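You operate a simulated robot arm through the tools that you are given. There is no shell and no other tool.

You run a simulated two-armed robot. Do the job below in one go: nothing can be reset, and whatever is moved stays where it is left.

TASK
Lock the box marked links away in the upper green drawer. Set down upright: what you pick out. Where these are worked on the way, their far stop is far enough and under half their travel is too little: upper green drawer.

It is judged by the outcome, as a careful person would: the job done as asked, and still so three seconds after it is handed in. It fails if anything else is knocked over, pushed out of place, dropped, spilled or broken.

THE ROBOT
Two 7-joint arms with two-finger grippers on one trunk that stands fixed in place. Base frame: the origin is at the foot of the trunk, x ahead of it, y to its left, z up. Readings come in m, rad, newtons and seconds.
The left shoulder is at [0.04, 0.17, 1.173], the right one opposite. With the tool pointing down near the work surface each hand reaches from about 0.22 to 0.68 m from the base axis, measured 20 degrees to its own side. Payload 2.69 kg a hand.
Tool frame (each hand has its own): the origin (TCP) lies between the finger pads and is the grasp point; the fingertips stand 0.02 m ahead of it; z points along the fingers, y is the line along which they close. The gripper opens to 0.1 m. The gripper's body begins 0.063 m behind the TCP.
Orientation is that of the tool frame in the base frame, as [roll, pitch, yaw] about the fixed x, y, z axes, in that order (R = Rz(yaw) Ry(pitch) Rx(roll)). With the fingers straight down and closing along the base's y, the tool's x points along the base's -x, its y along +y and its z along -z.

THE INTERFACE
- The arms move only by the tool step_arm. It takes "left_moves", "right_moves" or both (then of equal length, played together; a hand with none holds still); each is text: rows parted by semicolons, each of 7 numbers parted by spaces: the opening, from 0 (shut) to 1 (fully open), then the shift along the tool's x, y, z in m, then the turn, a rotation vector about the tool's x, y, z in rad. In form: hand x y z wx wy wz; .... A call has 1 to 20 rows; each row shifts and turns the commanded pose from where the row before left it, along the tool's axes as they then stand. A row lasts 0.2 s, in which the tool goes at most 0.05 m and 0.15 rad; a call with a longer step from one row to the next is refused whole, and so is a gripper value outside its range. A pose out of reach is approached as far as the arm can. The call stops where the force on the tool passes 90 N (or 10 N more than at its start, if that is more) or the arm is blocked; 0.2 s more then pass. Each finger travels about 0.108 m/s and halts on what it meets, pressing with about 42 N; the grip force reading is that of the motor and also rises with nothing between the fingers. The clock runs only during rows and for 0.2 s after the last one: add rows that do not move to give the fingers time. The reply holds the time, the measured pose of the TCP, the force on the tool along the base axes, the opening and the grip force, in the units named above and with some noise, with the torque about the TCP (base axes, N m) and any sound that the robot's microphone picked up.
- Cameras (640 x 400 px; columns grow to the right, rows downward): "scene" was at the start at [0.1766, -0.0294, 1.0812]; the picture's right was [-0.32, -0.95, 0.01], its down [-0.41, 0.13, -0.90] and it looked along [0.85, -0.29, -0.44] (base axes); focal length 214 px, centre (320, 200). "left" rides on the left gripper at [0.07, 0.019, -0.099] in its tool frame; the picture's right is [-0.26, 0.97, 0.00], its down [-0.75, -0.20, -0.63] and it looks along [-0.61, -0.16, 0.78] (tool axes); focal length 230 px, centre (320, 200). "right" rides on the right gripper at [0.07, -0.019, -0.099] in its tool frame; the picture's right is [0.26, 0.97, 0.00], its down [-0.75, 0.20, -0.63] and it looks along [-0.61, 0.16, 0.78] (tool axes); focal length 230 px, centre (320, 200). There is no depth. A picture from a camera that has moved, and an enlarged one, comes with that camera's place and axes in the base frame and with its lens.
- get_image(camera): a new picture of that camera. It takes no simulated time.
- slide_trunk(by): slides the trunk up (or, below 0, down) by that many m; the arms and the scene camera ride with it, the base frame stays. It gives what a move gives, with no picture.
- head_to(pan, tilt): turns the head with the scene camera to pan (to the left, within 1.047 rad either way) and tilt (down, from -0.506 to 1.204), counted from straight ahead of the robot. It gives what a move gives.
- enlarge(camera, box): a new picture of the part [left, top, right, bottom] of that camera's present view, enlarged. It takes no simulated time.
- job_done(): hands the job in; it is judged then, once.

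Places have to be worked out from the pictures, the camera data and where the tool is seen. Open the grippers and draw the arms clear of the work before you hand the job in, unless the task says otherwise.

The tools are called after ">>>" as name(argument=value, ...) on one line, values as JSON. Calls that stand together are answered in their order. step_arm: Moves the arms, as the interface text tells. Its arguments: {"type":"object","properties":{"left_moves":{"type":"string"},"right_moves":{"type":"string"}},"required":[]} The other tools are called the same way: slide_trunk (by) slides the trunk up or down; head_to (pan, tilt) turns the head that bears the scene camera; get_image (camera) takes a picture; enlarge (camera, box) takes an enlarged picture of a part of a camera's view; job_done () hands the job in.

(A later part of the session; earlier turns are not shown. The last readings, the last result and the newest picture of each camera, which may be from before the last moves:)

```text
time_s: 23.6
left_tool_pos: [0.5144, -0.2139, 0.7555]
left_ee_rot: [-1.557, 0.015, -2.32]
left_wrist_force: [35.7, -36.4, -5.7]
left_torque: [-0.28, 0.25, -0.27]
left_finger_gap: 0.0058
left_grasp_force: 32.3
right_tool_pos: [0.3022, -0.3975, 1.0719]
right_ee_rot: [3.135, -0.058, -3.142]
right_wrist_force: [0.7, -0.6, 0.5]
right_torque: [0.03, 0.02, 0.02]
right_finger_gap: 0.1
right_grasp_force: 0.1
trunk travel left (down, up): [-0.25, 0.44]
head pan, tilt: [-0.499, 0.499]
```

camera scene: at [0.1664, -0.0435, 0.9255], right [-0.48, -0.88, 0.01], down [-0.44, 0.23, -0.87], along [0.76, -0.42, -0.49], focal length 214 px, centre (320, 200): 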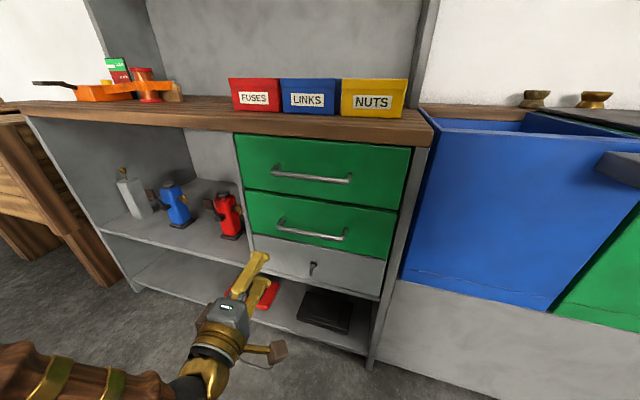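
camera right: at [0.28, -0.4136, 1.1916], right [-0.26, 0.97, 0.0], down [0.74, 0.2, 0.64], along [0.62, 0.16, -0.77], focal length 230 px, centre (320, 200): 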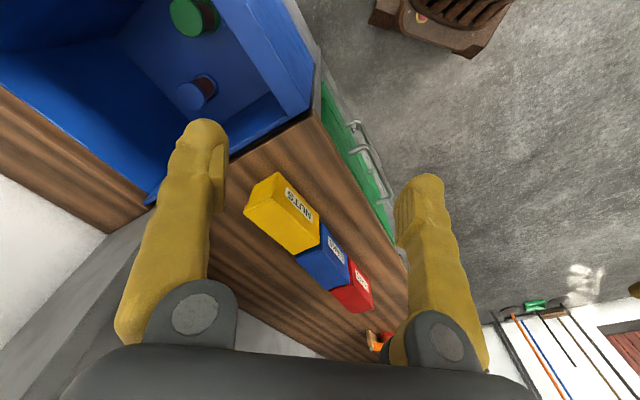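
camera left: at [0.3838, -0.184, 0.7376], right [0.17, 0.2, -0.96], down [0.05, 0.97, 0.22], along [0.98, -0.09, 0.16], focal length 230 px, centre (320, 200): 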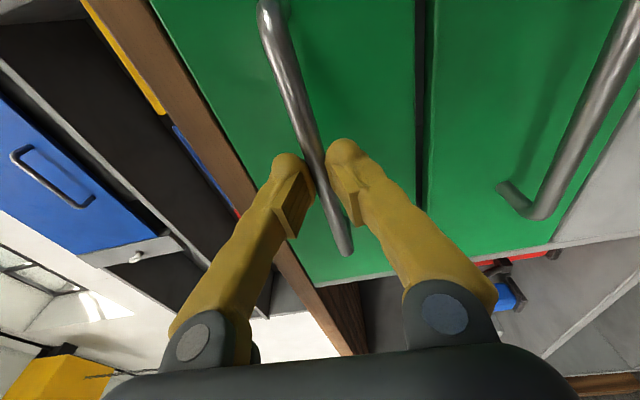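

The resistance is about 50 N and the pads begin to slip, so the drawer may be held shut by something. I look closely at the metal piece on the grey panel below the drawers and at the similar one on the upper blue unit.

>>> enlarge(camera="left", box=[0, 80, 230, 300])

>>> enlarge(camera="scene", box=[295, 250, 335, 285])

>>> get_image(camera="scene")

>>> get_image(camera="right")

```text
1.82 times, centred on (115, 190) of left
camera zoom: at [0.3942, -0.1974, 0.7346], right [0.19, 0.19, -0.96], down [0.05, 0.98, 0.2], along [0.98, -0.08, 0.18], focal length 418 px, centre (693, 218)
```

zoom: 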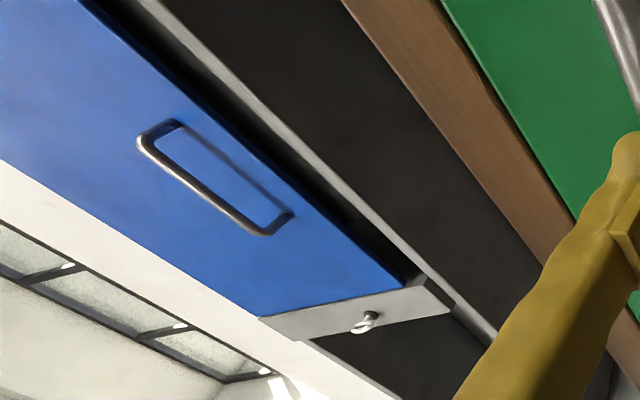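

```text
11.43 times, centred on (315, 268) of scene
camera zoom: at [0.1694, -0.0462, 0.9247], right [-0.48, -0.88, 0.01], down [-0.44, 0.23, -0.87], along [0.76, -0.42, -0.5], focal length 2451 px, centre (377, -571)
```

zoom: 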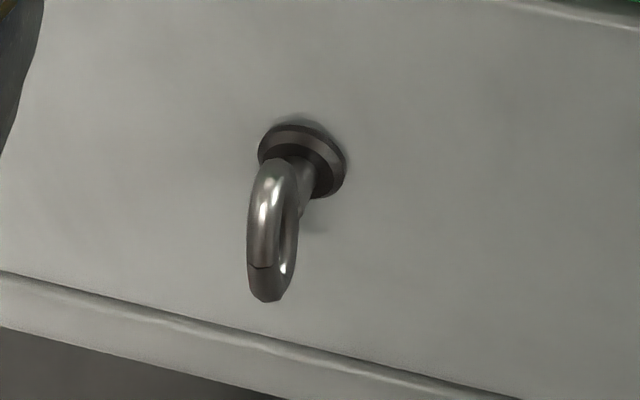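

```text
taken
camera scene: at [0.1694, -0.0462, 0.9247], right [-0.48, -0.88, 0.01], down [-0.44, 0.23, -0.87], along [0.76, -0.42, -0.5], focal length 214 px, centre (320, 200)
```

scene: 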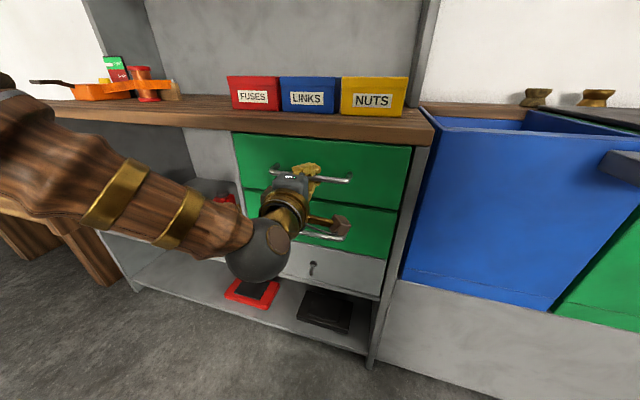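

```text
taken
camera right: at [0.2389, -0.4167, 1.1763], right [-0.26, 0.97, 0.02], down [0.79, 0.2, 0.59], along [0.56, 0.17, -0.81], focal length 230 px, centre (320, 200)
```

right: 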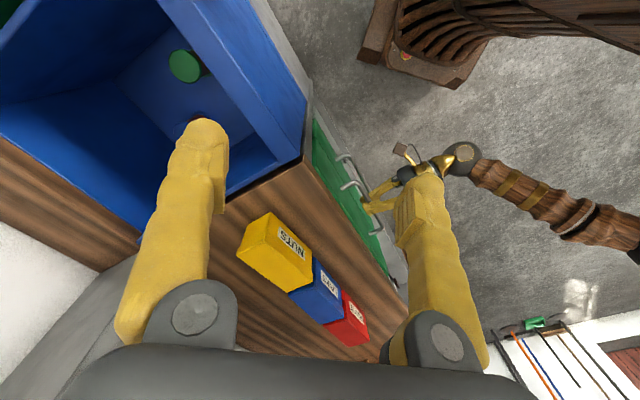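

The enlarged view shows a key with a ring bow sitting in a lock on the grey panel, so the drawer is most likely locked. I release the handle, back the left hand off and bring the right hand to a safer place first.

>>> step_arm(left_moves="0.4 0 0 0 0 0 0; 0.4 0 0 0 0 0 0; 0.4 0 0 -0.02 0 0 0; 0.4 0 0 -0.02 0 0 0; 0.4 0 0 -0.02 0 0 0; 0.4 0 0 -0.02 0 0 0; 0.4 0 0 -0.02 0 0 0; 0.4 0 0 0 0 0 0", right_moves="1 0 0 0 0 -0.058 0; 1 0 0 0 0 0 0; 1 0.0075 0.013 -0.0257 0 0 0; 1 0.0075 0.013 -0.0257 0 0 0; 1 0.0075 0.013 -0.0257 0 0 0; 1 0.0075 0.013 -0.0257 0 0 0; 1 0.0075 0.013 -0.0257 0 0 0; 1 0 0 0 0 0 0")

>>> get_image(camera="left")

>>> enlarge(camera="scene", box=[220, 120, 420, 245])

```text
time_s: 25.4
left_tool_pos: [0.438, -0.1437, 0.7552]
left_ee_rot: [-1.556, 0.011, -2.322]
left_wrist_force: [-0.3, 0.3, 0.0]
left_torque: [0.03, -0.04, 0.0]
left_finger_gap: 0.0401
left_grasp_force: 0.1
right_tool_pos: [0.2733, -0.3555, 1.221]
right_ee_rot: [3.135, 0.052, -3.141]
right_wrist_force: [0.2, 0.6, 0.1]
right_torque: [0.01, -0.03, 0.02]
right_finger_gap: 0.1
right_grasp_force: 0.1
right hand out of reach, approached as far as the arm can: row 4, 5, 6, 7
trunk travel left (down, up): [-0.25, 0.44]
head pan, tilt: [-0.499, 0.499]
```

```text
taken
camera left: at [0.3186, -0.1272, 0.735], right [0.19, 0.19, -0.96], down [0.05, 0.98, 0.2], along [0.98, -0.08, 0.18], focal length 230 px, centre (320, 200)
```

left: 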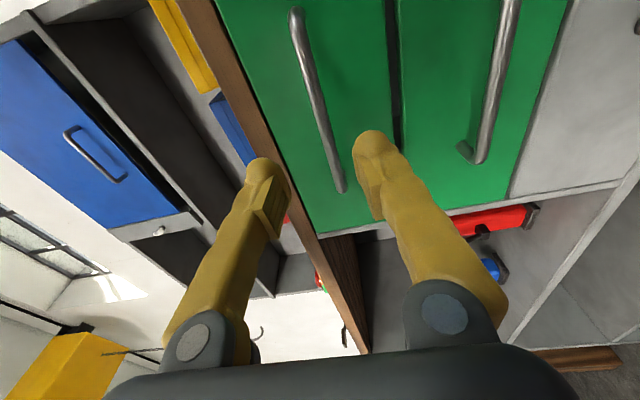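

```text
3.20 times, centred on (320, 182) of scene
camera zoom: at [0.1665, -0.0435, 0.9254], right [-0.48, -0.88, 0.01], down [-0.44, 0.23, -0.87], along [0.76, -0.42, -0.49], focal length 686 px, centre (320, 256)
```

zoom: 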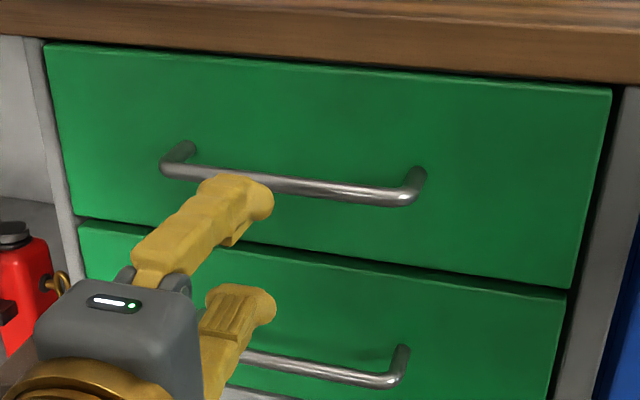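

The drawer is unchanged and the left hand is free. I lower the trunk 0.25 m to bring the key within the left arm's reach; the right hand stays high and away from the bin.

>>> slide_trunk(by=-0.25)

>>> get_image(camera="scene")

>>> get_image(camera="left")

>>> get_image(camera="right")

```text
time_s: 27.9
left_tool_pos: [0.4384, -0.1441, 0.5061]
left_ee_rot: [-1.556, 0.013, -2.322]
left_wrist_force: [0.2, 0.9, 0.1]
left_torque: [0.01, -0.02, -0.01]
left_finger_gap: 0.04
left_grasp_force: 0.0
right_tool_pos: [0.2719, -0.3562, 0.9721]
right_ee_rot: [3.137, 0.054, 3.141]
right_wrist_force: [-0.1, 0.1, -0.6]
right_torque: [-0.03, 0.0, 0.0]
right_finger_gap: 0.0999
right_grasp_force: 0.1
trunk travel left (down, up): [0.0, 0.69]
head pan, tilt: [-0.499, 0.499]
```

```text
taken
camera scene: at [0.1621, -0.0436, 0.6755], right [-0.48, -0.88, 0.01], down [-0.44, 0.23, -0.87], along [0.76, -0.42, -0.49], focal length 214 px, centre (320, 200)
```

scene: 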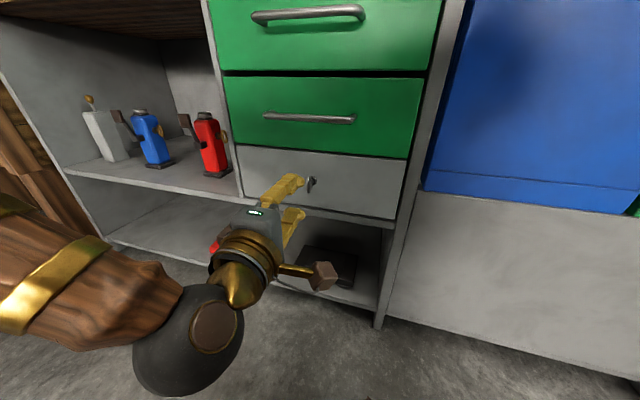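

```text
taken
camera left: at [0.3184, -0.1275, 0.4852], right [0.19, 0.19, -0.96], down [0.05, 0.98, 0.2], along [0.98, -0.08, 0.18], focal length 230 px, centre (320, 200)
```

left: 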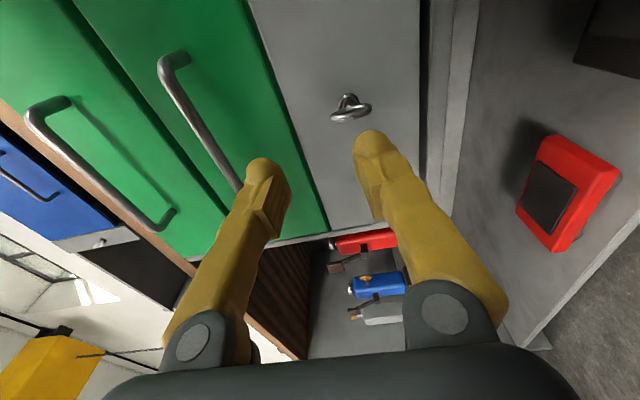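

```text
taken
camera right: at [0.1967, -0.3747, 1.0686], right [-0.26, 0.97, -0.01], down [0.72, 0.2, 0.67], along [0.65, 0.17, -0.74], focal length 230 px, centre (320, 200)
```

right: 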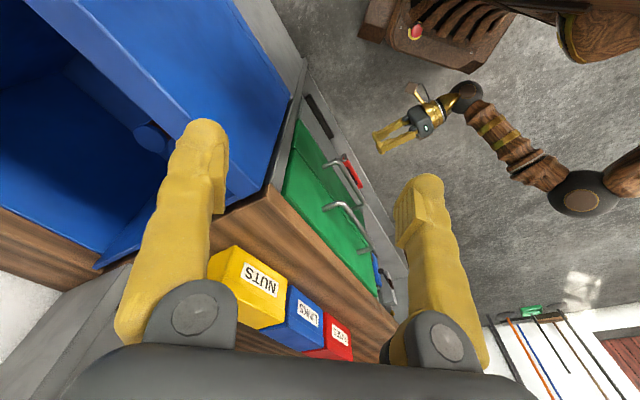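

The left camera shows the key face-on. I enlarge it to work out its position and the bow's orientation.

>>> enlarge(camera="left", box=[300, 70, 400, 140])

>>> enlarge(camera="scene", box=[280, 160, 340, 205])

```text
5.71 times, centred on (350, 105) of left
camera zoom: at [0.3184, -0.1275, 0.4852], right [0.19, 0.19, -0.96], down [0.05, 0.98, 0.2], along [0.98, -0.08, 0.18], focal length 1315 px, centre (149, 743)
```

zoom: 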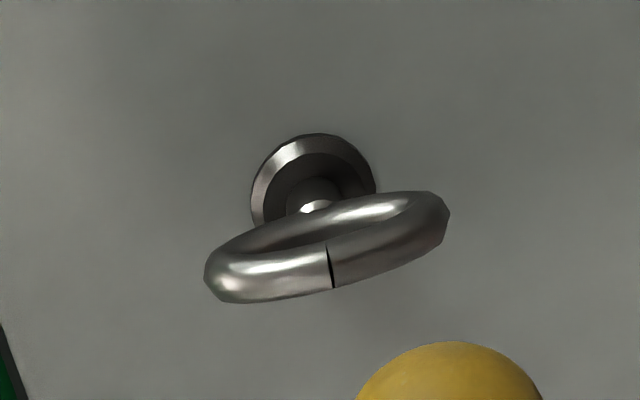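

```text
8.89 times, centred on (310, 182) of scene
camera zoom: at [0.1621, -0.0436, 0.6755], right [-0.48, -0.88, 0.01], down [-0.44, 0.23, -0.87], along [0.76, -0.42, -0.49], focal length 1906 px, centre (409, 356)
```

zoom: 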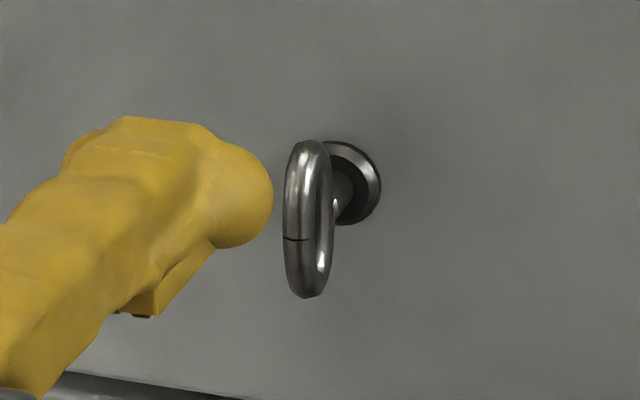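

The ring bow stands vertical, its centre at about (0.5365,-0.222,0.480), 2 cm in front of the panel. I turn the left hand 90° about its own axis so the fingers close sideways on the bow's flat sides.

>>> step_arm(left_moves="0.5 0 0 0 0 0 0.1428; 0.5 0 0 0 0 0 0.1428; 0.5 0 0 0 0 0 0.1428; 0.5 0 0 0 0 0 0.1428; 0.5 0 0 0 0 0 0.1428; 0.5 0 0 0 0 0 0.1428; 0.5 0 0 0 0 0 0.1428; 0.5 0 0 0 0 0 0.1428; 0.5 0 0 0 0 0 0.1428; 0.5 0 0 0 0 0 0.1428; 0.5 0 0 0 0 0 0.1428; 0.5 0 0 0 0 0 0")

>>> get_image(camera="left")

>>> get_image(camera="scene")

```text
time_s: 30.5
left_tool_pos: [0.4468, -0.138, 0.5063]
left_ee_rot: [0.646, 1.55, -0.086]
left_wrist_force: [-0.5, -0.1, 0.3]
left_torque: [0.0, 0.04, 0.02]
left_finger_gap: 0.05
left_grasp_force: 0.0
right_tool_pos: [0.2716, -0.3566, 0.9712]
right_ee_rot: [3.137, 0.054, 3.141]
right_wrist_force: [-0.1, -0.7, 0.3]
right_torque: [-0.01, 0.01, 0.0]
right_finger_gap: 0.1002
right_grasp_force: 0.2
trunk travel left (down, up): [0.0, 0.69]
head pan, tilt: [-0.499, 0.499]
```

```text
taken
camera left: at [0.3852, -0.0566, 0.4356], right [0.64, 0.72, 0.27], down [-0.62, 0.27, 0.74], along [0.46, -0.64, 0.62], focal length 230 px, centre (320, 200)
```

left: 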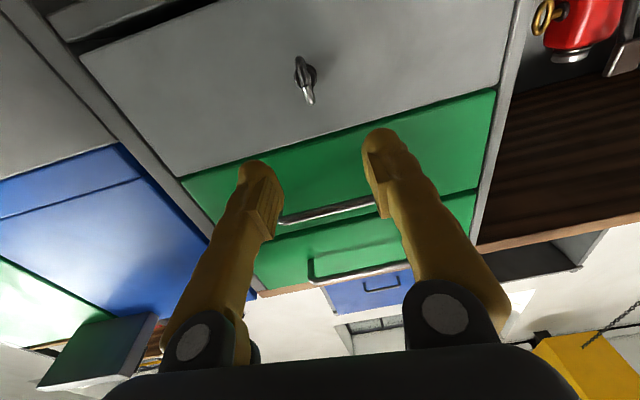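

```text
taken
camera scene: at [0.1621, -0.0436, 0.6755], right [-0.48, -0.88, 0.01], down [-0.44, 0.23, -0.87], along [0.76, -0.42, -0.49], focal length 214 px, centre (320, 200)
```

scene: 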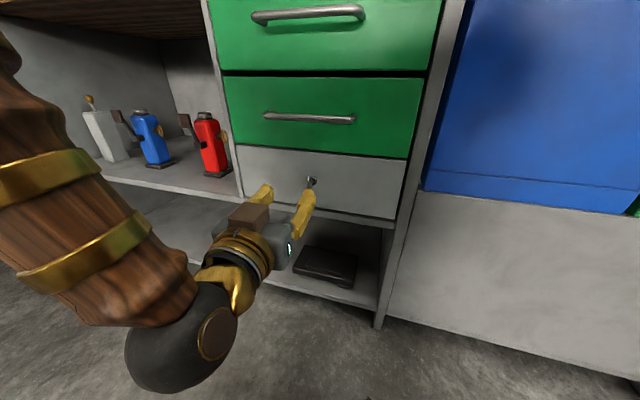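

The turn went well and the key now lies ahead between the fingers. I enlarge it in the left camera to refine its position from this second viewpoint.

>>> enlarge(camera="left", box=[265, 40, 345, 120])

>>> enlarge(camera="scene", box=[270, 150, 350, 210])

```text
5.00 times, centred on (305, 80) of left
camera zoom: at [0.3852, -0.0566, 0.4356], right [0.64, 0.72, 0.27], down [-0.62, 0.27, 0.74], along [0.46, -0.64, 0.62], focal length 1150 px, centre (395, 800)
```

zoom: 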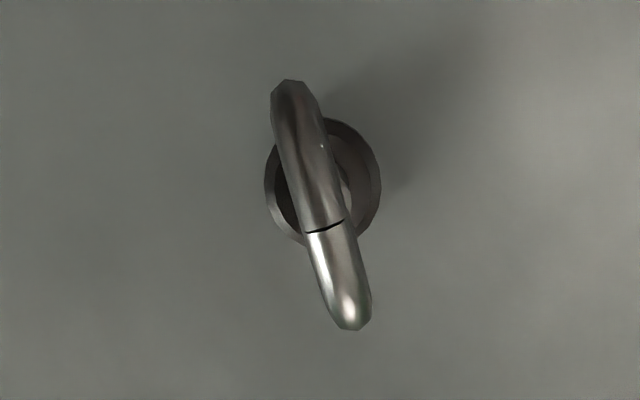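

```text
6.67 times, centred on (310, 180) of scene
camera zoom: at [0.1621, -0.0436, 0.6755], right [-0.48, -0.88, 0.01], down [-0.44, 0.23, -0.87], along [0.76, -0.42, -0.49], focal length 1430 px, centre (387, 333)
```

zoom: 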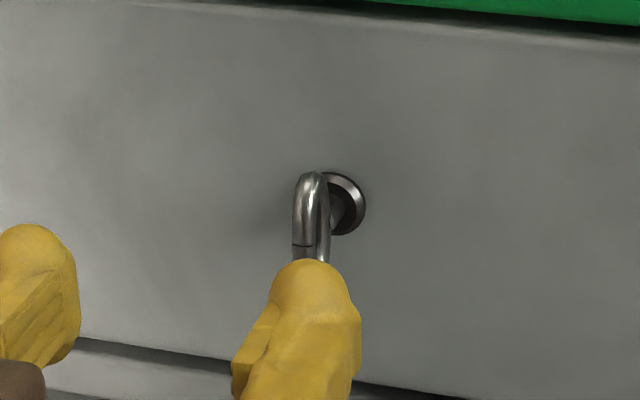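

Both views agree: bow centre at about (0.533,-0.220,0.479). I trim the small pointing error, drop 27 mm and advance 70 mm toward the key.

>>> step_arm(left_moves="0.5 0 0 0 0.02 0.0166 0; 0.5 0.0135 0 0 0 0 0; 0.5 0.0135 0 0 0 0 0; 0.5 0 0 0.02 0 0 0; 0.5 0 0 0.02 0 0 0; 0.5 0 0 0.015 0 0 0; 0.5 0 0 0.015 0 0 0; 0.5 0 0 0 0 0 0")

>>> get_image(camera="left")

>>> enlarge(camera="scene", box=[270, 150, 350, 210])

```text
time_s: 32.3
left_tool_pos: [0.4961, -0.1866, 0.4779]
left_ee_rot: [1.706, 1.555, 0.951]
left_wrist_force: [0.4, 0.2, -0.3]
left_torque: [0.02, -0.02, -0.02]
left_finger_gap: 0.0498
left_grasp_force: 0.0
right_tool_pos: [0.2724, -0.3551, 0.9728]
right_ee_rot: [3.135, 0.054, -3.141]
right_wrist_force: [0.1, 0.3, -0.4]
right_torque: [-0.04, 0.02, 0.0]
right_finger_gap: 0.0999
right_grasp_force: 0.2
trunk travel left (down, up): [0.0, 0.69]
head pan, tilt: [-0.499, 0.499]
```

```text
taken
camera left: at [0.4368, -0.1034, 0.4091], right [0.66, 0.7, 0.27], down [-0.6, 0.28, 0.75], along [0.45, -0.66, 0.6], focal length 230 px, centre (320, 200)
```

left: 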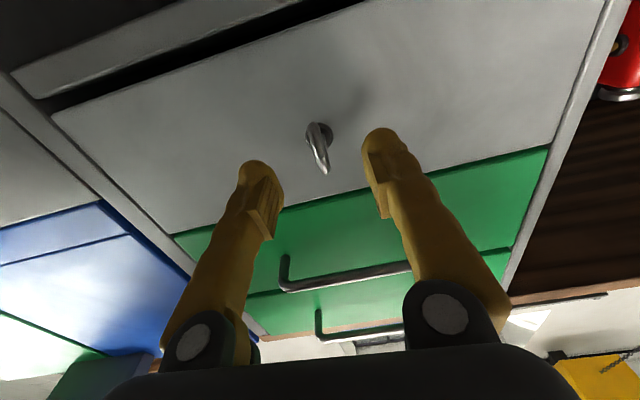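

```text
6.67 times, centred on (310, 180) of scene
camera zoom: at [0.1621, -0.0436, 0.6755], right [-0.48, -0.88, 0.01], down [-0.44, 0.23, -0.87], along [0.76, -0.42, -0.49], focal length 1430 px, centre (387, 333)
```

zoom: 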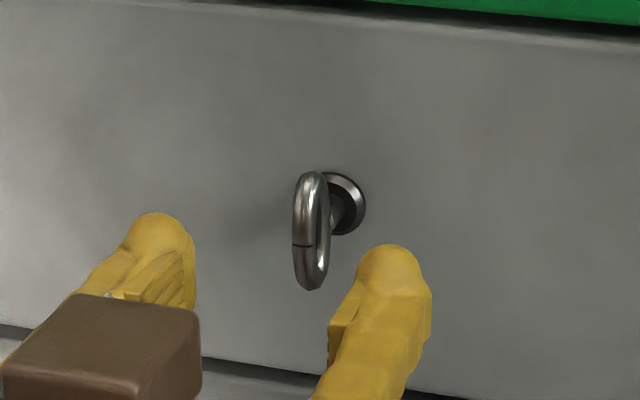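

The bow is centred between the fingers and the latest view puts its centre 0.05 m ahead of the TCP. I advance 37 mm, so the pads overlap the bow without touching the rose, then close.

>>> step_arm(left_moves="0.5 0 0 0.0125 0 0 0; 0.5 0 0 0.0125 0 0 0; 0.5 0 0 0.0125 0 0 0; 0.5 0 0 0 0 0 0")

>>> get_image(camera="left")

>>> enlarge(camera="scene", box=[270, 150, 350, 210])

```text
time_s: 33.3
left_tool_pos: [0.5241, -0.2107, 0.4774]
left_ee_rot: [1.663, 1.554, 0.907]
left_wrist_force: [-0.8, -0.9, 0.4]
left_torque: [0.0, 0.02, 0.01]
left_finger_gap: 0.0503
left_grasp_force: 0.0
right_tool_pos: [0.2712, -0.3559, 0.9722]
right_ee_rot: [3.137, 0.053, -3.141]
right_wrist_force: [-0.3, 1.3, -0.3]
right_torque: [0.0, 0.04, 0.04]
right_finger_gap: 0.1001
right_grasp_force: 0.1
trunk travel left (down, up): [0.0, 0.69]
head pan, tilt: [-0.499, 0.499]
```

```text
taken
camera left: at [0.4647, -0.1286, 0.4091], right [0.66, 0.7, 0.27], down [-0.6, 0.28, 0.75], along [0.45, -0.66, 0.6], focal length 230 px, centre (320, 200)
```

left: 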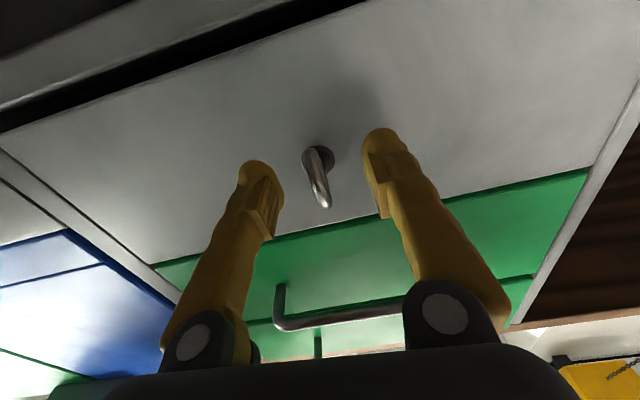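

```text
6.67 times, centred on (310, 180) of scene
camera zoom: at [0.1621, -0.0436, 0.6755], right [-0.48, -0.88, 0.01], down [-0.44, 0.23, -0.87], along [0.76, -0.42, -0.49], focal length 1430 px, centre (387, 333)
```

zoom: 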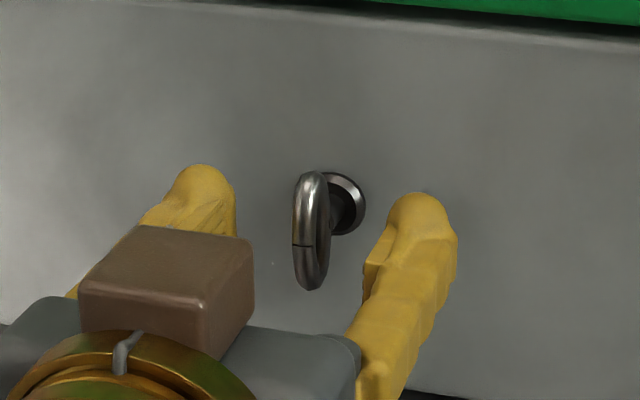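

The bow sits centred between the fingers. I close on it.

>>> step_arm(left_moves="0 0 0 0 0 0 0; 0 0 0 0 0 0 0; 0 0 0 0 0 0 0; 0 0 0 0 0 0 0")

>>> get_image(camera="left")

>>> enlarge(camera="scene", box=[270, 150, 350, 210])

```text
time_s: 34.3
left_tool_pos: [0.5234, -0.2117, 0.4764]
left_ee_rot: [1.742, 1.556, 0.985]
left_wrist_force: [3.9, -14.8, 5.2]
left_torque: [-0.18, -0.2, -0.13]
left_finger_gap: 0.0088
left_grasp_force: 37.0
right_tool_pos: [0.272, -0.3559, 0.9718]
right_ee_rot: [3.137, 0.054, -3.14]
right_wrist_force: [-0.5, -0.1, 0.5]
right_torque: [0.03, 0.0, 0.0]
right_finger_gap: 0.1
right_grasp_force: 0.1
trunk travel left (down, up): [0.0, 0.69]
head pan, tilt: [-0.499, 0.499]
```

```text
taken
camera left: at [0.4633, -0.1292, 0.408], right [0.66, 0.7, 0.27], down [-0.6, 0.28, 0.75], along [0.45, -0.66, 0.6], focal length 230 px, centre (320, 200)
```

left: 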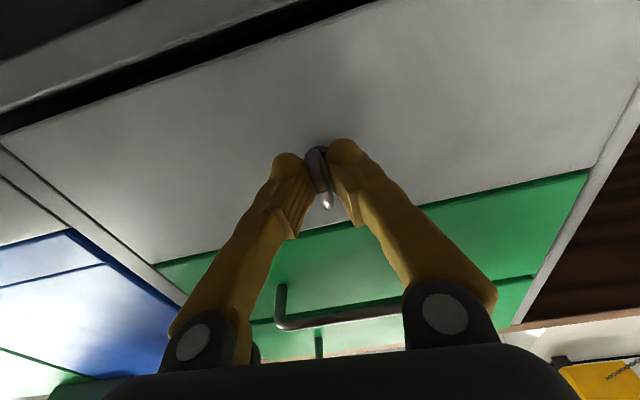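

```text
6.67 times, centred on (310, 180) of scene
camera zoom: at [0.162, -0.0439, 0.6755], right [-0.48, -0.88, 0.01], down [-0.44, 0.23, -0.87], along [0.76, -0.42, -0.49], focal length 1430 px, centre (387, 333)
```

zoom: 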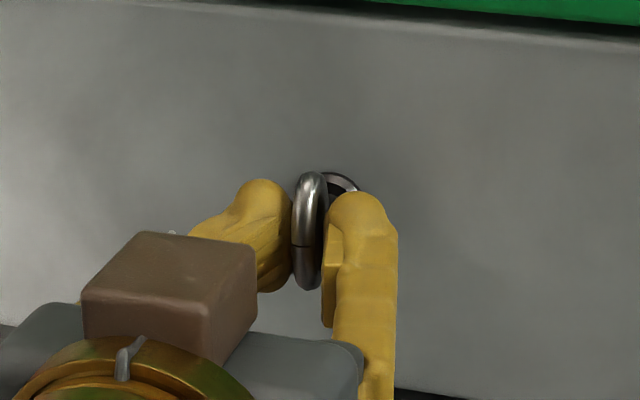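

The bow is gripped firmly (gap 8.8 mm). I test a small clockwise turn and read the twisting torque.

>>> step_arm(left_moves="0 0 0 0 0 0 0.06; 0 0 0 0 0 0 0.06; 0 0 0 0 0 0 0")

```text
time_s: 35.1
left_tool_pos: [0.5226, -0.2115, 0.4771]
left_ee_rot: [1.602, 1.436, 0.846]
left_wrist_force: [3.2, -7.8, -0.3]
left_torque: [-0.51, -0.53, -0.13]
left_finger_gap: 0.0089
left_grasp_force: 37.1
right_tool_pos: [0.2724, -0.3557, 0.9719]
right_ee_rot: [3.137, 0.054, -3.142]
right_wrist_force: [0.0, 0.2, 0.0]
right_torque: [0.0, 0.01, 0.01]
right_finger_gap: 0.1
right_grasp_force: 0.1
trunk travel left (down, up): [0.0, 0.69]
head pan, tilt: [-0.499, 0.499]
```

The hand turned 0.12 rad with almost no twisting resistance. I check in the pictures whether the key is turning with it.

>>> enlarge(camera="left", box=[260, 110, 380, 230])

>>> enlarge(camera="scene", box=[290, 165, 340, 205])

```text
3.33 times, centred on (320, 170) of left
camera zoom: at [0.469, -0.1229, 0.411], right [0.63, 0.67, 0.39], down [-0.66, 0.21, 0.72], along [0.4, -0.71, 0.58], focal length 767 px, centre (320, 300)
```

zoom: 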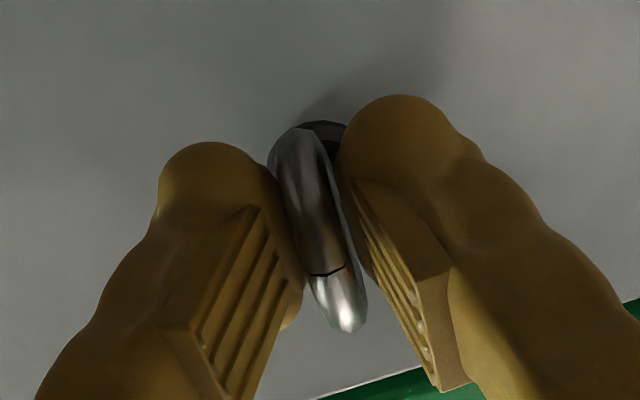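

```text
10.00 times, centred on (315, 185) of scene
camera zoom: at [0.1622, -0.0437, 0.6754], right [-0.48, -0.88, 0.01], down [-0.44, 0.23, -0.87], along [0.76, -0.42, -0.49], focal length 2145 px, centre (370, 350)
```

zoom: 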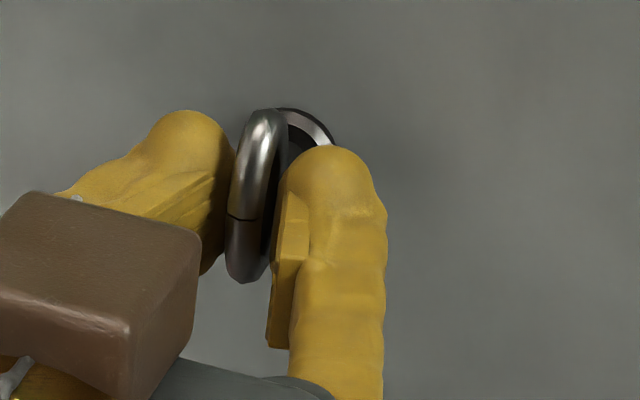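

The bow has tilted clockwise with the hand, so the key turns freely this way. I continue clockwise and watch the torque.

>>> step_arm(left_moves="0 0 0 0 0 0 0.1; 0 0 0 0 0 0 0.1; 0 0 0 0 0 0 0.1; 0 0 0 0 0 0 0.1; 0 0 0 0 0 0 0")

```text
time_s: 36.3
left_tool_pos: [0.5236, -0.2107, 0.4771]
left_ee_rot: [1.578, 1.036, 0.825]
left_wrist_force: [5.6, 5.2, -2.0]
left_torque: [-0.09, -0.09, -0.07]
left_finger_gap: 0.009
left_grasp_force: 36.8
right_tool_pos: [0.2733, -0.3548, 0.9732]
right_ee_rot: [3.137, 0.056, 3.14]
right_wrist_force: [0.3, 0.3, -0.1]
right_torque: [-0.01, -0.02, -0.01]
right_finger_gap: 0.0999
right_grasp_force: 0.1
trunk travel left (down, up): [0.0, 0.69]
head pan, tilt: [-0.499, 0.499]
```

There is still no resistance at about 0.53 rad. I carry on turning clockwise.

>>> step_arm(left_moves="0 0 0 0 0 0 0.1; 0 0 0 0 0 0 0.1; 0 0 0 0 0 0 0.1; 0 0 0 0 0 0 0.1; 0 0 0 0 0 0 0.1; 0 0 0 0 0 0 0")

>>> enlarge(camera="left", box=[260, 110, 380, 230])

>>> enlarge(camera="scene", box=[290, 165, 340, 205])

```text
time_s: 37.7
left_tool_pos: [0.5244, -0.2107, 0.4788]
left_ee_rot: [1.571, 0.536, 0.819]
left_wrist_force: [8.2, 14.2, 7.7]
left_torque: [-0.17, -0.11, -0.08]
left_finger_gap: 0.0093
left_grasp_force: 37.5
right_tool_pos: [0.2725, -0.3546, 0.973]
right_ee_rot: [3.137, 0.055, 3.141]
right_wrist_force: [0.5, -0.2, -0.1]
right_torque: [0.0, 0.03, 0.03]
right_finger_gap: 0.0997
right_grasp_force: 0.1
trunk travel left (down, up): [0.0, 0.69]
head pan, tilt: [-0.499, 0.499]
```

```text
3.33 times, centred on (320, 170) of left
camera zoom: at [0.4989, -0.0913, 0.4591], right [0.19, 0.2, 0.96], down [-0.97, -0.12, 0.21], along [0.15, -0.97, 0.17], focal length 767 px, centre (320, 300)
```

zoom: 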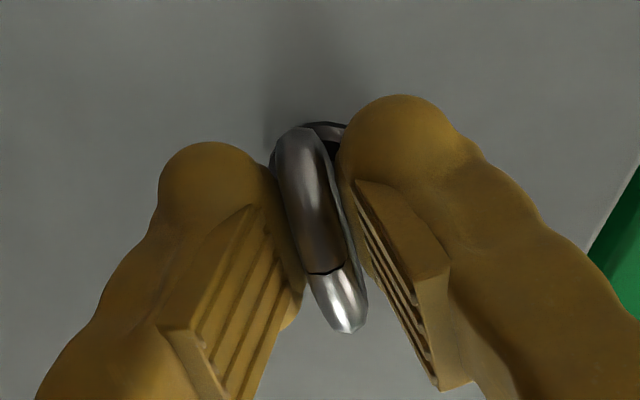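

```text
10.00 times, centred on (315, 185) of scene
camera zoom: at [0.1621, -0.043, 0.6756], right [-0.48, -0.88, 0.01], down [-0.44, 0.23, -0.87], along [0.76, -0.42, -0.49], focal length 2145 px, centre (370, 350)
```

zoom: 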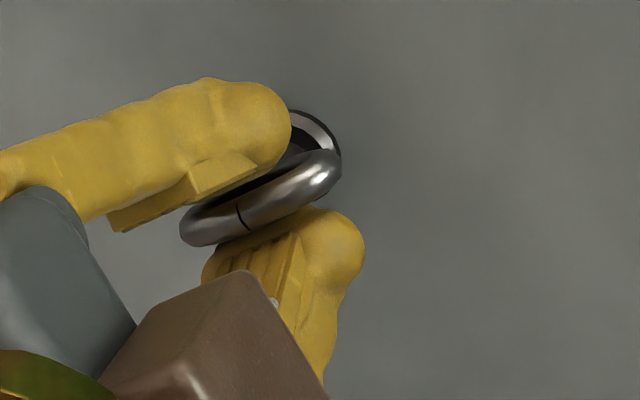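

The key turns together with the hand, now about 60°. I carry on to roughly 90°.

>>> step_arm(left_moves="0 0 0 0 0 0 0.1; 0 0 0 0 0 0 0.1; 0 0 0 0 0 0 0.1; 0 0 0 0 0 0 0.1; 0 0 0 0 0 0 0.1; 0 0 0 0 0 0 0")

>>> enlarge(camera="scene", box=[290, 165, 340, 205])

```text
time_s: 39.1
left_tool_pos: [0.5255, -0.2095, 0.4794]
left_ee_rot: [1.568, 0.034, 0.82]
left_wrist_force: [15.5, 11.5, 17.7]
left_torque: [-0.17, -0.12, 0.26]
left_finger_gap: 0.0092
left_grasp_force: 36.1
right_tool_pos: [0.2718, -0.3541, 0.9728]
right_ee_rot: [3.138, 0.055, -3.142]
right_wrist_force: [0.1, -1.0, -0.5]
right_torque: [0.06, 0.0, 0.03]
right_finger_gap: 0.1
right_grasp_force: 0.0
trunk travel left (down, up): [0.0, 0.69]
head pan, tilt: [-0.499, 0.499]
```

```text
10.00 times, centred on (315, 185) of scene
camera zoom: at [0.1619, -0.0429, 0.6757], right [-0.48, -0.88, 0.01], down [-0.43, 0.23, -0.87], along [0.76, -0.42, -0.49], focal length 2145 px, centre (370, 350)
```

zoom: 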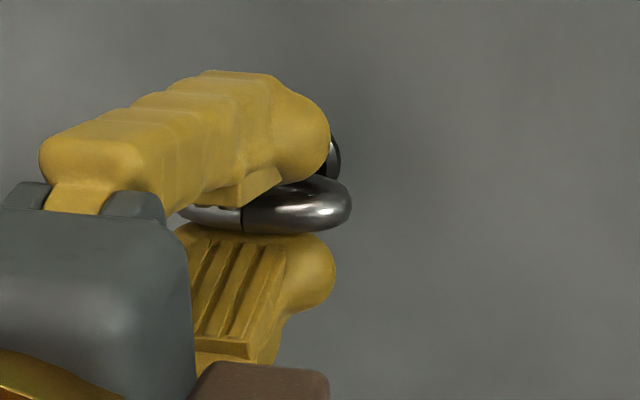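

The bow is now about horizontal (~88°), with no click reported and little torque. I feel for the end stop with small further turns.

>>> step_arm(left_moves="0 0 0 0 0 0 0.05; 0 0 0 0 0 0 0.05; 0 0 0 0 0 0 0")

```text
time_s: 39.9
left_tool_pos: [0.5238, -0.2094, 0.4791]
left_ee_rot: [1.564, -0.062, 0.821]
left_wrist_force: [10.1, 15.9, 20.4]
left_torque: [-0.63, 0.34, 0.3]
left_finger_gap: 0.0097
left_grasp_force: 36.6
right_tool_pos: [0.2719, -0.3551, 0.9731]
right_ee_rot: [3.137, 0.054, 3.14]
right_wrist_force: [-0.4, -0.5, -0.8]
right_torque: [0.0, 0.01, -0.03]
right_finger_gap: 0.1002
right_grasp_force: 0.0
trunk travel left (down, up): [0.0, 0.69]
head pan, tilt: [-0.499, 0.499]
```

The torque rises to about 0.7 N·m at 90°, so the key is at its end stop, presumably unlocked. I relax the twist, open the fingers and back straight out.

>>> step_arm(left_moves="0 0 0 0 0 0 -0.06; 0.4 0 0 0 0 0 0; 0.4 0 0 0 0 0 0; 0.4 0 0 -0.01 0 0 0; 0.4 0 0 -0.02 0 0 0; 0.4 0 0 -0.02 0 0 0; 0.4 0 0 -0.02 0 0 0; 0.4 0 0 -0.02 0 0 0; 0.4 0 0 -0.02 0 0 0; 0.4 0 0 0 0 0 0")

>>> enlarge(camera="scene", box=[270, 150, 350, 210])

>>> get_image(camera="left")

```text
time_s: 42.1
left_tool_pos: [0.4428, -0.1364, 0.4789]
left_ee_rot: [1.572, 0.001, 0.817]
left_wrist_force: [-0.6, -0.1, 0.8]
left_torque: [0.01, 0.0, 0.0]
left_finger_gap: 0.0398
left_grasp_force: 0.2
right_tool_pos: [0.2723, -0.3562, 0.9712]
right_ee_rot: [3.138, 0.055, 3.14]
right_wrist_force: [0.2, 0.3, -0.1]
right_torque: [0.0, 0.0, 0.03]
right_finger_gap: 0.1001
right_grasp_force: 0.0
trunk travel left (down, up): [0.0, 0.69]
head pan, tilt: [-0.499, 0.499]
```

```text
6.67 times, centred on (310, 180) of scene
camera zoom: at [0.1621, -0.0436, 0.6755], right [-0.48, -0.88, 0.01], down [-0.44, 0.23, -0.87], along [0.76, -0.42, -0.49], focal length 1430 px, centre (387, 333)
```

zoom: 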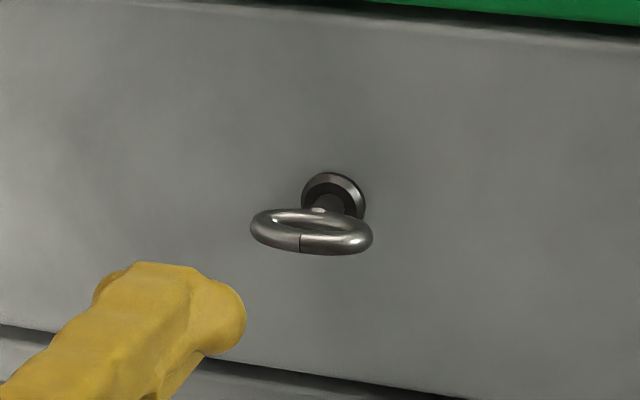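

```text
taken
camera left: at [0.4178, -0.0166, 0.4975], right [-0.17, -0.19, 0.97], down [-0.97, -0.12, -0.2], along [0.15, -0.98, -0.16], focal length 230 px, centre (320, 200)
```

left: 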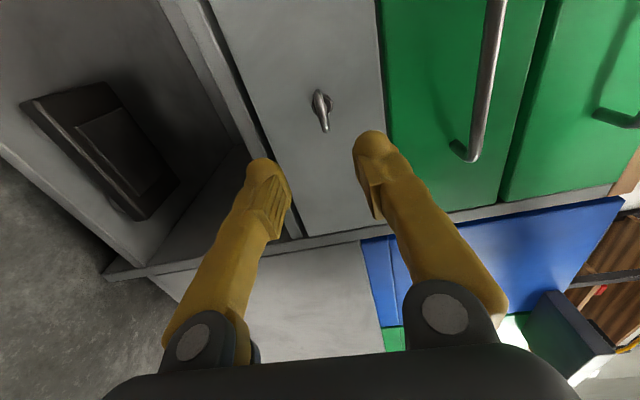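

The key stays horizontal. I raise the trunk 0.277 m, which brings the left hand to the upper bar's height, already square to the drawer.

>>> slide_trunk(by=0.277)

>>> get_image(camera="left")

>>> get_image(camera="scene")

```text
time_s: 45.0
left_tool_pos: [0.4446, -0.1343, 0.7559]
left_ee_rot: [1.574, 0.0, 0.818]
left_wrist_force: [-0.8, -0.2, -0.8]
left_torque: [-0.02, -0.02, 0.02]
left_finger_gap: 0.0401
left_grasp_force: 0.2
right_tool_pos: [0.2738, -0.3567, 1.2474]
right_ee_rot: [3.137, 0.048, -3.141]
right_wrist_force: [0.2, 0.2, 0.2]
right_torque: [-0.01, 0.03, 0.01]
right_finger_gap: 0.1
right_grasp_force: 0.0
trunk travel left (down, up): [-0.277, 0.413]
head pan, tilt: [-0.499, 0.499]
```

```text
taken
camera left: at [0.4192, -0.0156, 0.7746], right [-0.18, -0.19, 0.97], down [-0.97, -0.12, -0.2], along [0.15, -0.97, -0.16], focal length 230 px, centre (320, 200)
```

left: 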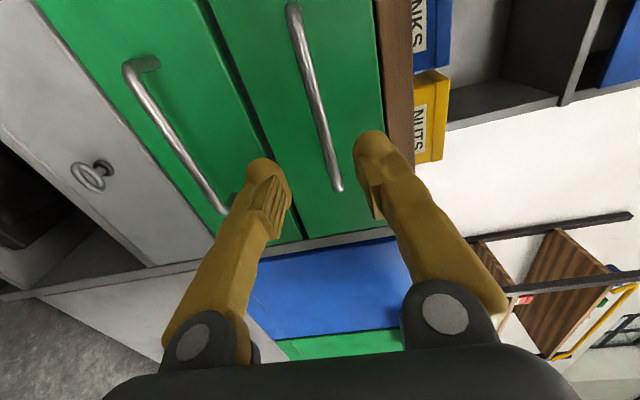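

```text
taken
camera scene: at [0.1669, -0.0436, 0.9523], right [-0.48, -0.88, 0.01], down [-0.44, 0.23, -0.87], along [0.76, -0.42, -0.49], focal length 214 px, centre (320, 200)
```

scene: 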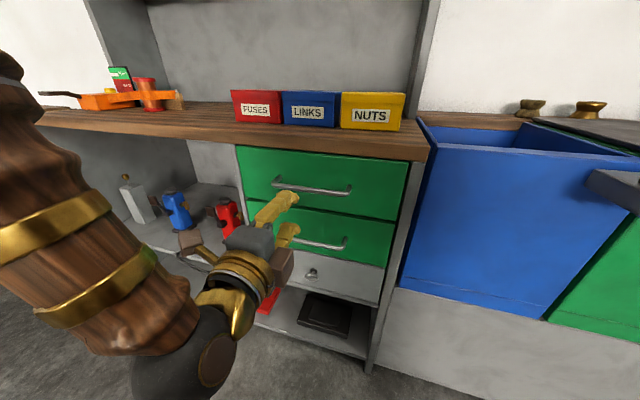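

The key is visible in the horizontal position and the bar is centred, 0.11 m ahead. I advance onto it.

>>> step_arm(left_moves="0.4 0 0 0.02 0 0 0; 0.4 0 0 0.02 0 0 0; 0.4 0 0 0.02 0 0 0; 0.4 0 0 0.02 0 0 0; 0.4 0 0 0.01 0 0 0; 0.4 0 0 0 0 0 0")

>>> get_image(camera="left")

```text
time_s: 46.4
left_tool_pos: [0.5099, -0.1975, 0.756]
left_ee_rot: [1.572, -0.005, 0.818]
left_wrist_force: [-0.9, -0.3, 0.1]
left_torque: [0.02, 0.0, -0.03]
left_finger_gap: 0.04
left_grasp_force: 0.0
right_tool_pos: [0.2729, -0.3559, 1.2482]
right_ee_rot: [3.138, 0.047, 3.141]
right_wrist_force: [0.0, -0.3, -0.5]
right_torque: [-0.02, 0.0, -0.03]
right_finger_gap: 0.0999
right_grasp_force: 0.1
trunk travel left (down, up): [-0.277, 0.413]
head pan, tilt: [-0.499, 0.499]
```

```text
taken
camera left: at [0.485, -0.0783, 0.7748], right [-0.18, -0.19, 0.97], down [-0.97, -0.12, -0.2], along [0.15, -0.97, -0.17], focal length 230 px, centre (320, 200)
```

left: 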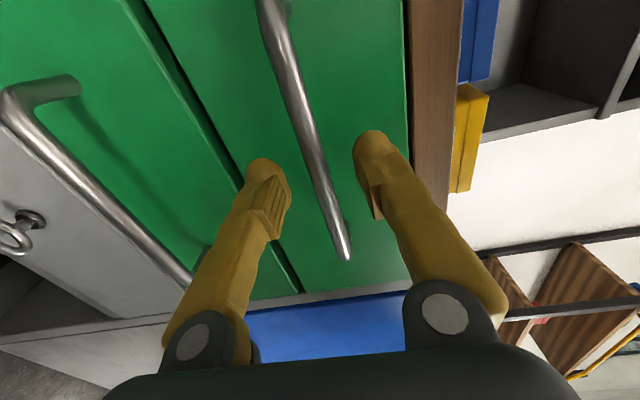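

About 18 mm remains. I move onto the bar, close, and pull slowly.

>>> step_arm(left_moves="0.4 0 0 0.01 0 0 0; 0.4 0 0 0.009 0 0 0; 0.4 0 0 0 0 0 0; 0 0 0 0 0 0 0; 0 0 0 0 0 0 0; 0 0 0 0 0 0 0; 0 0 0 -0.002 0 0 0; 0 0 0 -0.002 0 0 0; 0 0 0 0 0 0 0")

```text
time_s: 48.4
left_tool_pos: [0.5206, -0.2059, 0.7546]
left_ee_rot: [1.575, -0.002, 0.819]
left_wrist_force: [1.6, 3.4, 17.1]
left_torque: [0.14, -0.07, 0.32]
left_finger_gap: 0.0061
left_grasp_force: 30.3
right_tool_pos: [0.2722, -0.3547, 1.2489]
right_ee_rot: [3.138, 0.051, -3.141]
right_wrist_force: [-0.2, -0.3, -0.6]
right_torque: [-0.02, 0.01, 0.0]
right_finger_gap: 0.1002
right_grasp_force: 0.1
trunk travel left (down, up): [-0.277, 0.413]
head pan, tilt: [-0.499, 0.499]
```

With the key turned, the 4 mm pull met almost no force, so the drawer is unlocked. I pull it out 0.1 m.

>>> step_arm(left_moves="0 0 0 -0.01 0 0 0; 0 0 0 -0.02 0 0 0; 0 0 0 -0.02 0 0 0; 0 0 0 -0.02 0 0 0; 0 0 0 -0.02 0 0 0; 0 0 0 -0.01 0 0 0; 0 0 0 0 0 0 0")

>>> get_image(camera="scene")

```text
time_s: 50.0
left_tool_pos: [0.4501, -0.1356, 0.7552]
left_ee_rot: [1.575, -0.002, 0.822]
left_wrist_force: [13.3, 15.0, 0.7]
left_torque: [0.1, -0.05, 0.33]
left_finger_gap: 0.0058
left_grasp_force: 31.1
right_tool_pos: [0.2741, -0.3541, 1.2479]
right_ee_rot: [3.138, 0.05, 3.141]
right_wrist_force: [-0.5, -0.3, 0.1]
right_torque: [-0.04, 0.02, 0.01]
right_finger_gap: 0.1
right_grasp_force: 0.0
trunk travel left (down, up): [-0.277, 0.413]
head pan, tilt: [-0.499, 0.499]
```

```text
taken
camera scene: at [0.1678, -0.0425, 0.9521], right [-0.48, -0.88, 0.01], down [-0.44, 0.23, -0.87], along [0.76, -0.42, -0.49], focal length 214 px, centre (320, 200)
```

scene: 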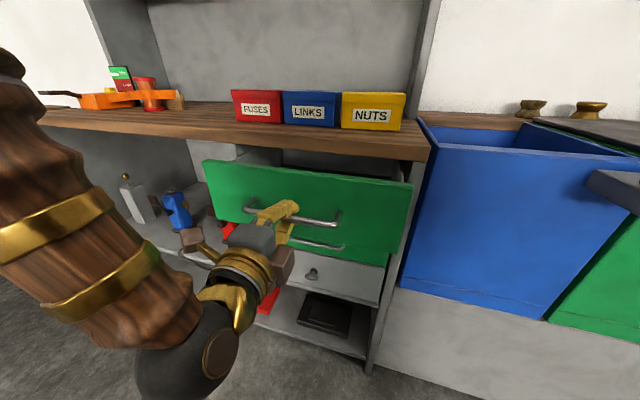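

The drawer is open 0.1 m and its track actually runs along (-0.707, 0.707), which explains the 20 N side load. I correct the direction and pull on.

>>> step_arm(left_moves="0 0.0035 0 -0.01 0 0 0; 0 0.0007 0 -0.02 0 0 0; 0 0.0007 0 -0.02 0 0 0; 0 0.0007 0 -0.02 0 0 0; 0 0.0007 0 -0.02 0 0 0; 0 0.0003 0 -0.01 0 0 0; 0 0 0 0 0 0 0")

>>> get_image(camera="scene")

```text
time_s: 51.5
left_tool_pos: [0.3794, -0.0672, 0.756]
left_ee_rot: [1.576, 0.0, 0.817]
left_wrist_force: [-8.0, -9.5, -16.9]
left_torque: [-0.11, 0.0, -0.52]
left_finger_gap: 0.006
left_grasp_force: 30.7
right_tool_pos: [0.2742, -0.3563, 1.2477]
right_ee_rot: [3.136, 0.049, -3.141]
right_wrist_force: [-0.4, 0.2, -0.7]
right_torque: [-0.02, -0.03, -0.03]
right_finger_gap: 0.1
right_grasp_force: 0.0
trunk travel left (down, up): [-0.277, 0.413]
head pan, tilt: [-0.499, 0.499]
```

```text
taken
camera scene: at [0.167, -0.0444, 0.9525], right [-0.48, -0.88, 0.01], down [-0.44, 0.23, -0.87], along [0.76, -0.42, -0.49], focal length 214 px, centre (320, 200)
```

scene: 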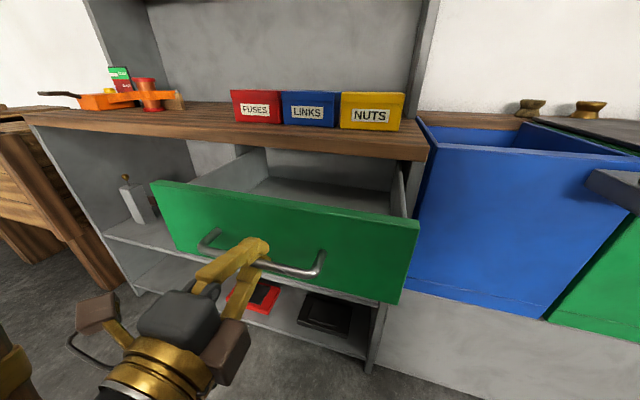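

It is open 0.2 m. I check whether it goes further, in smaller steps.

>>> step_arm(left_moves="0 -0.001 0 -0.01 0 0 0; 0 0.0004 0 -0.015 0 0 0; 0 0.0004 0 -0.015 0 0 0; 0 0.0004 0 -0.01 0 0 0; 0 0 0 0 0 0 0")

```text
time_s: 52.6
left_tool_pos: [0.3431, -0.0304, 0.757]
left_ee_rot: [1.581, -0.013, 0.833]
left_wrist_force: [-0.2, -2.5, -39.1]
left_torque: [-2.21, -2.37, 0.06]
left_finger_gap: 0.0146
left_grasp_force: 41.5
right_tool_pos: [0.268, -0.3581, 1.2387]
right_ee_rot: [3.129, 0.012, 3.14]
right_wrist_force: [1.7, -0.4, -1.2]
right_torque: [0.05, 0.14, 0.02]
right_finger_gap: 0.1004
right_grasp_force: 0.0
trunk travel left (down, up): [-0.277, 0.413]
head pan, tilt: [-0.499, 0.499]
stopped in row 5 (left hand): the force on the tool passed its limit at 94 N (the readings are from after the stop); the commanded pose is now the measured one
```

The stop was at 94 N with the gap widening, so the drawer has reached its far stop. I look at the result.

>>> get_image(camera="scene")

>>> get_image(camera="left")

>>> get_image(camera="right")

```text
taken
camera scene: at [0.1724, -0.0453, 0.9506], right [-0.48, -0.88, 0.01], down [-0.44, 0.23, -0.87], along [0.76, -0.42, -0.5], focal length 214 px, centre (320, 200)
```

scene: 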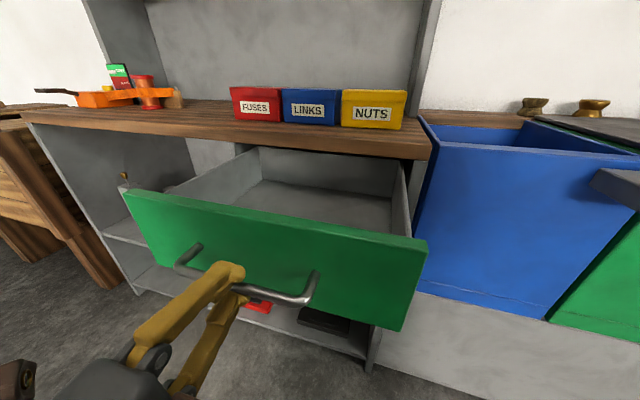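

```text
taken
camera left: at [0.3164, 0.0879, 0.778], right [-0.17, -0.21, 0.96], down [-0.97, -0.13, -0.2], along [0.17, -0.97, -0.18], focal length 230 px, centre (320, 200)
```

left: 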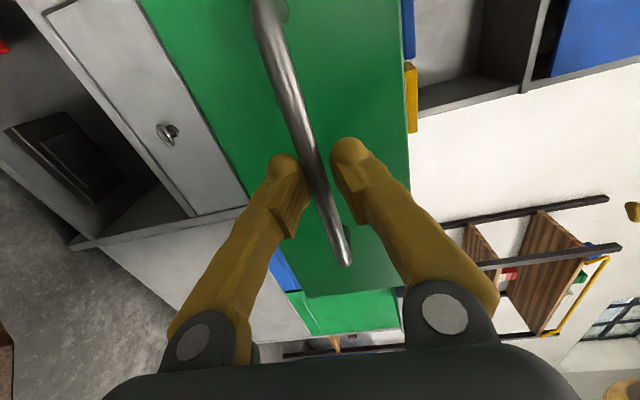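

```text
taken
camera right: at [0.1969, -0.3787, 1.3374], right [-0.26, 0.97, 0.01], down [0.74, 0.19, 0.64], along [0.62, 0.17, -0.77], focal length 230 px, centre (320, 200)
```

right: 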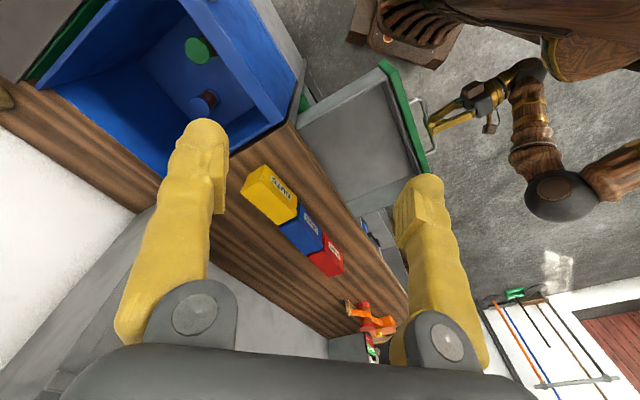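

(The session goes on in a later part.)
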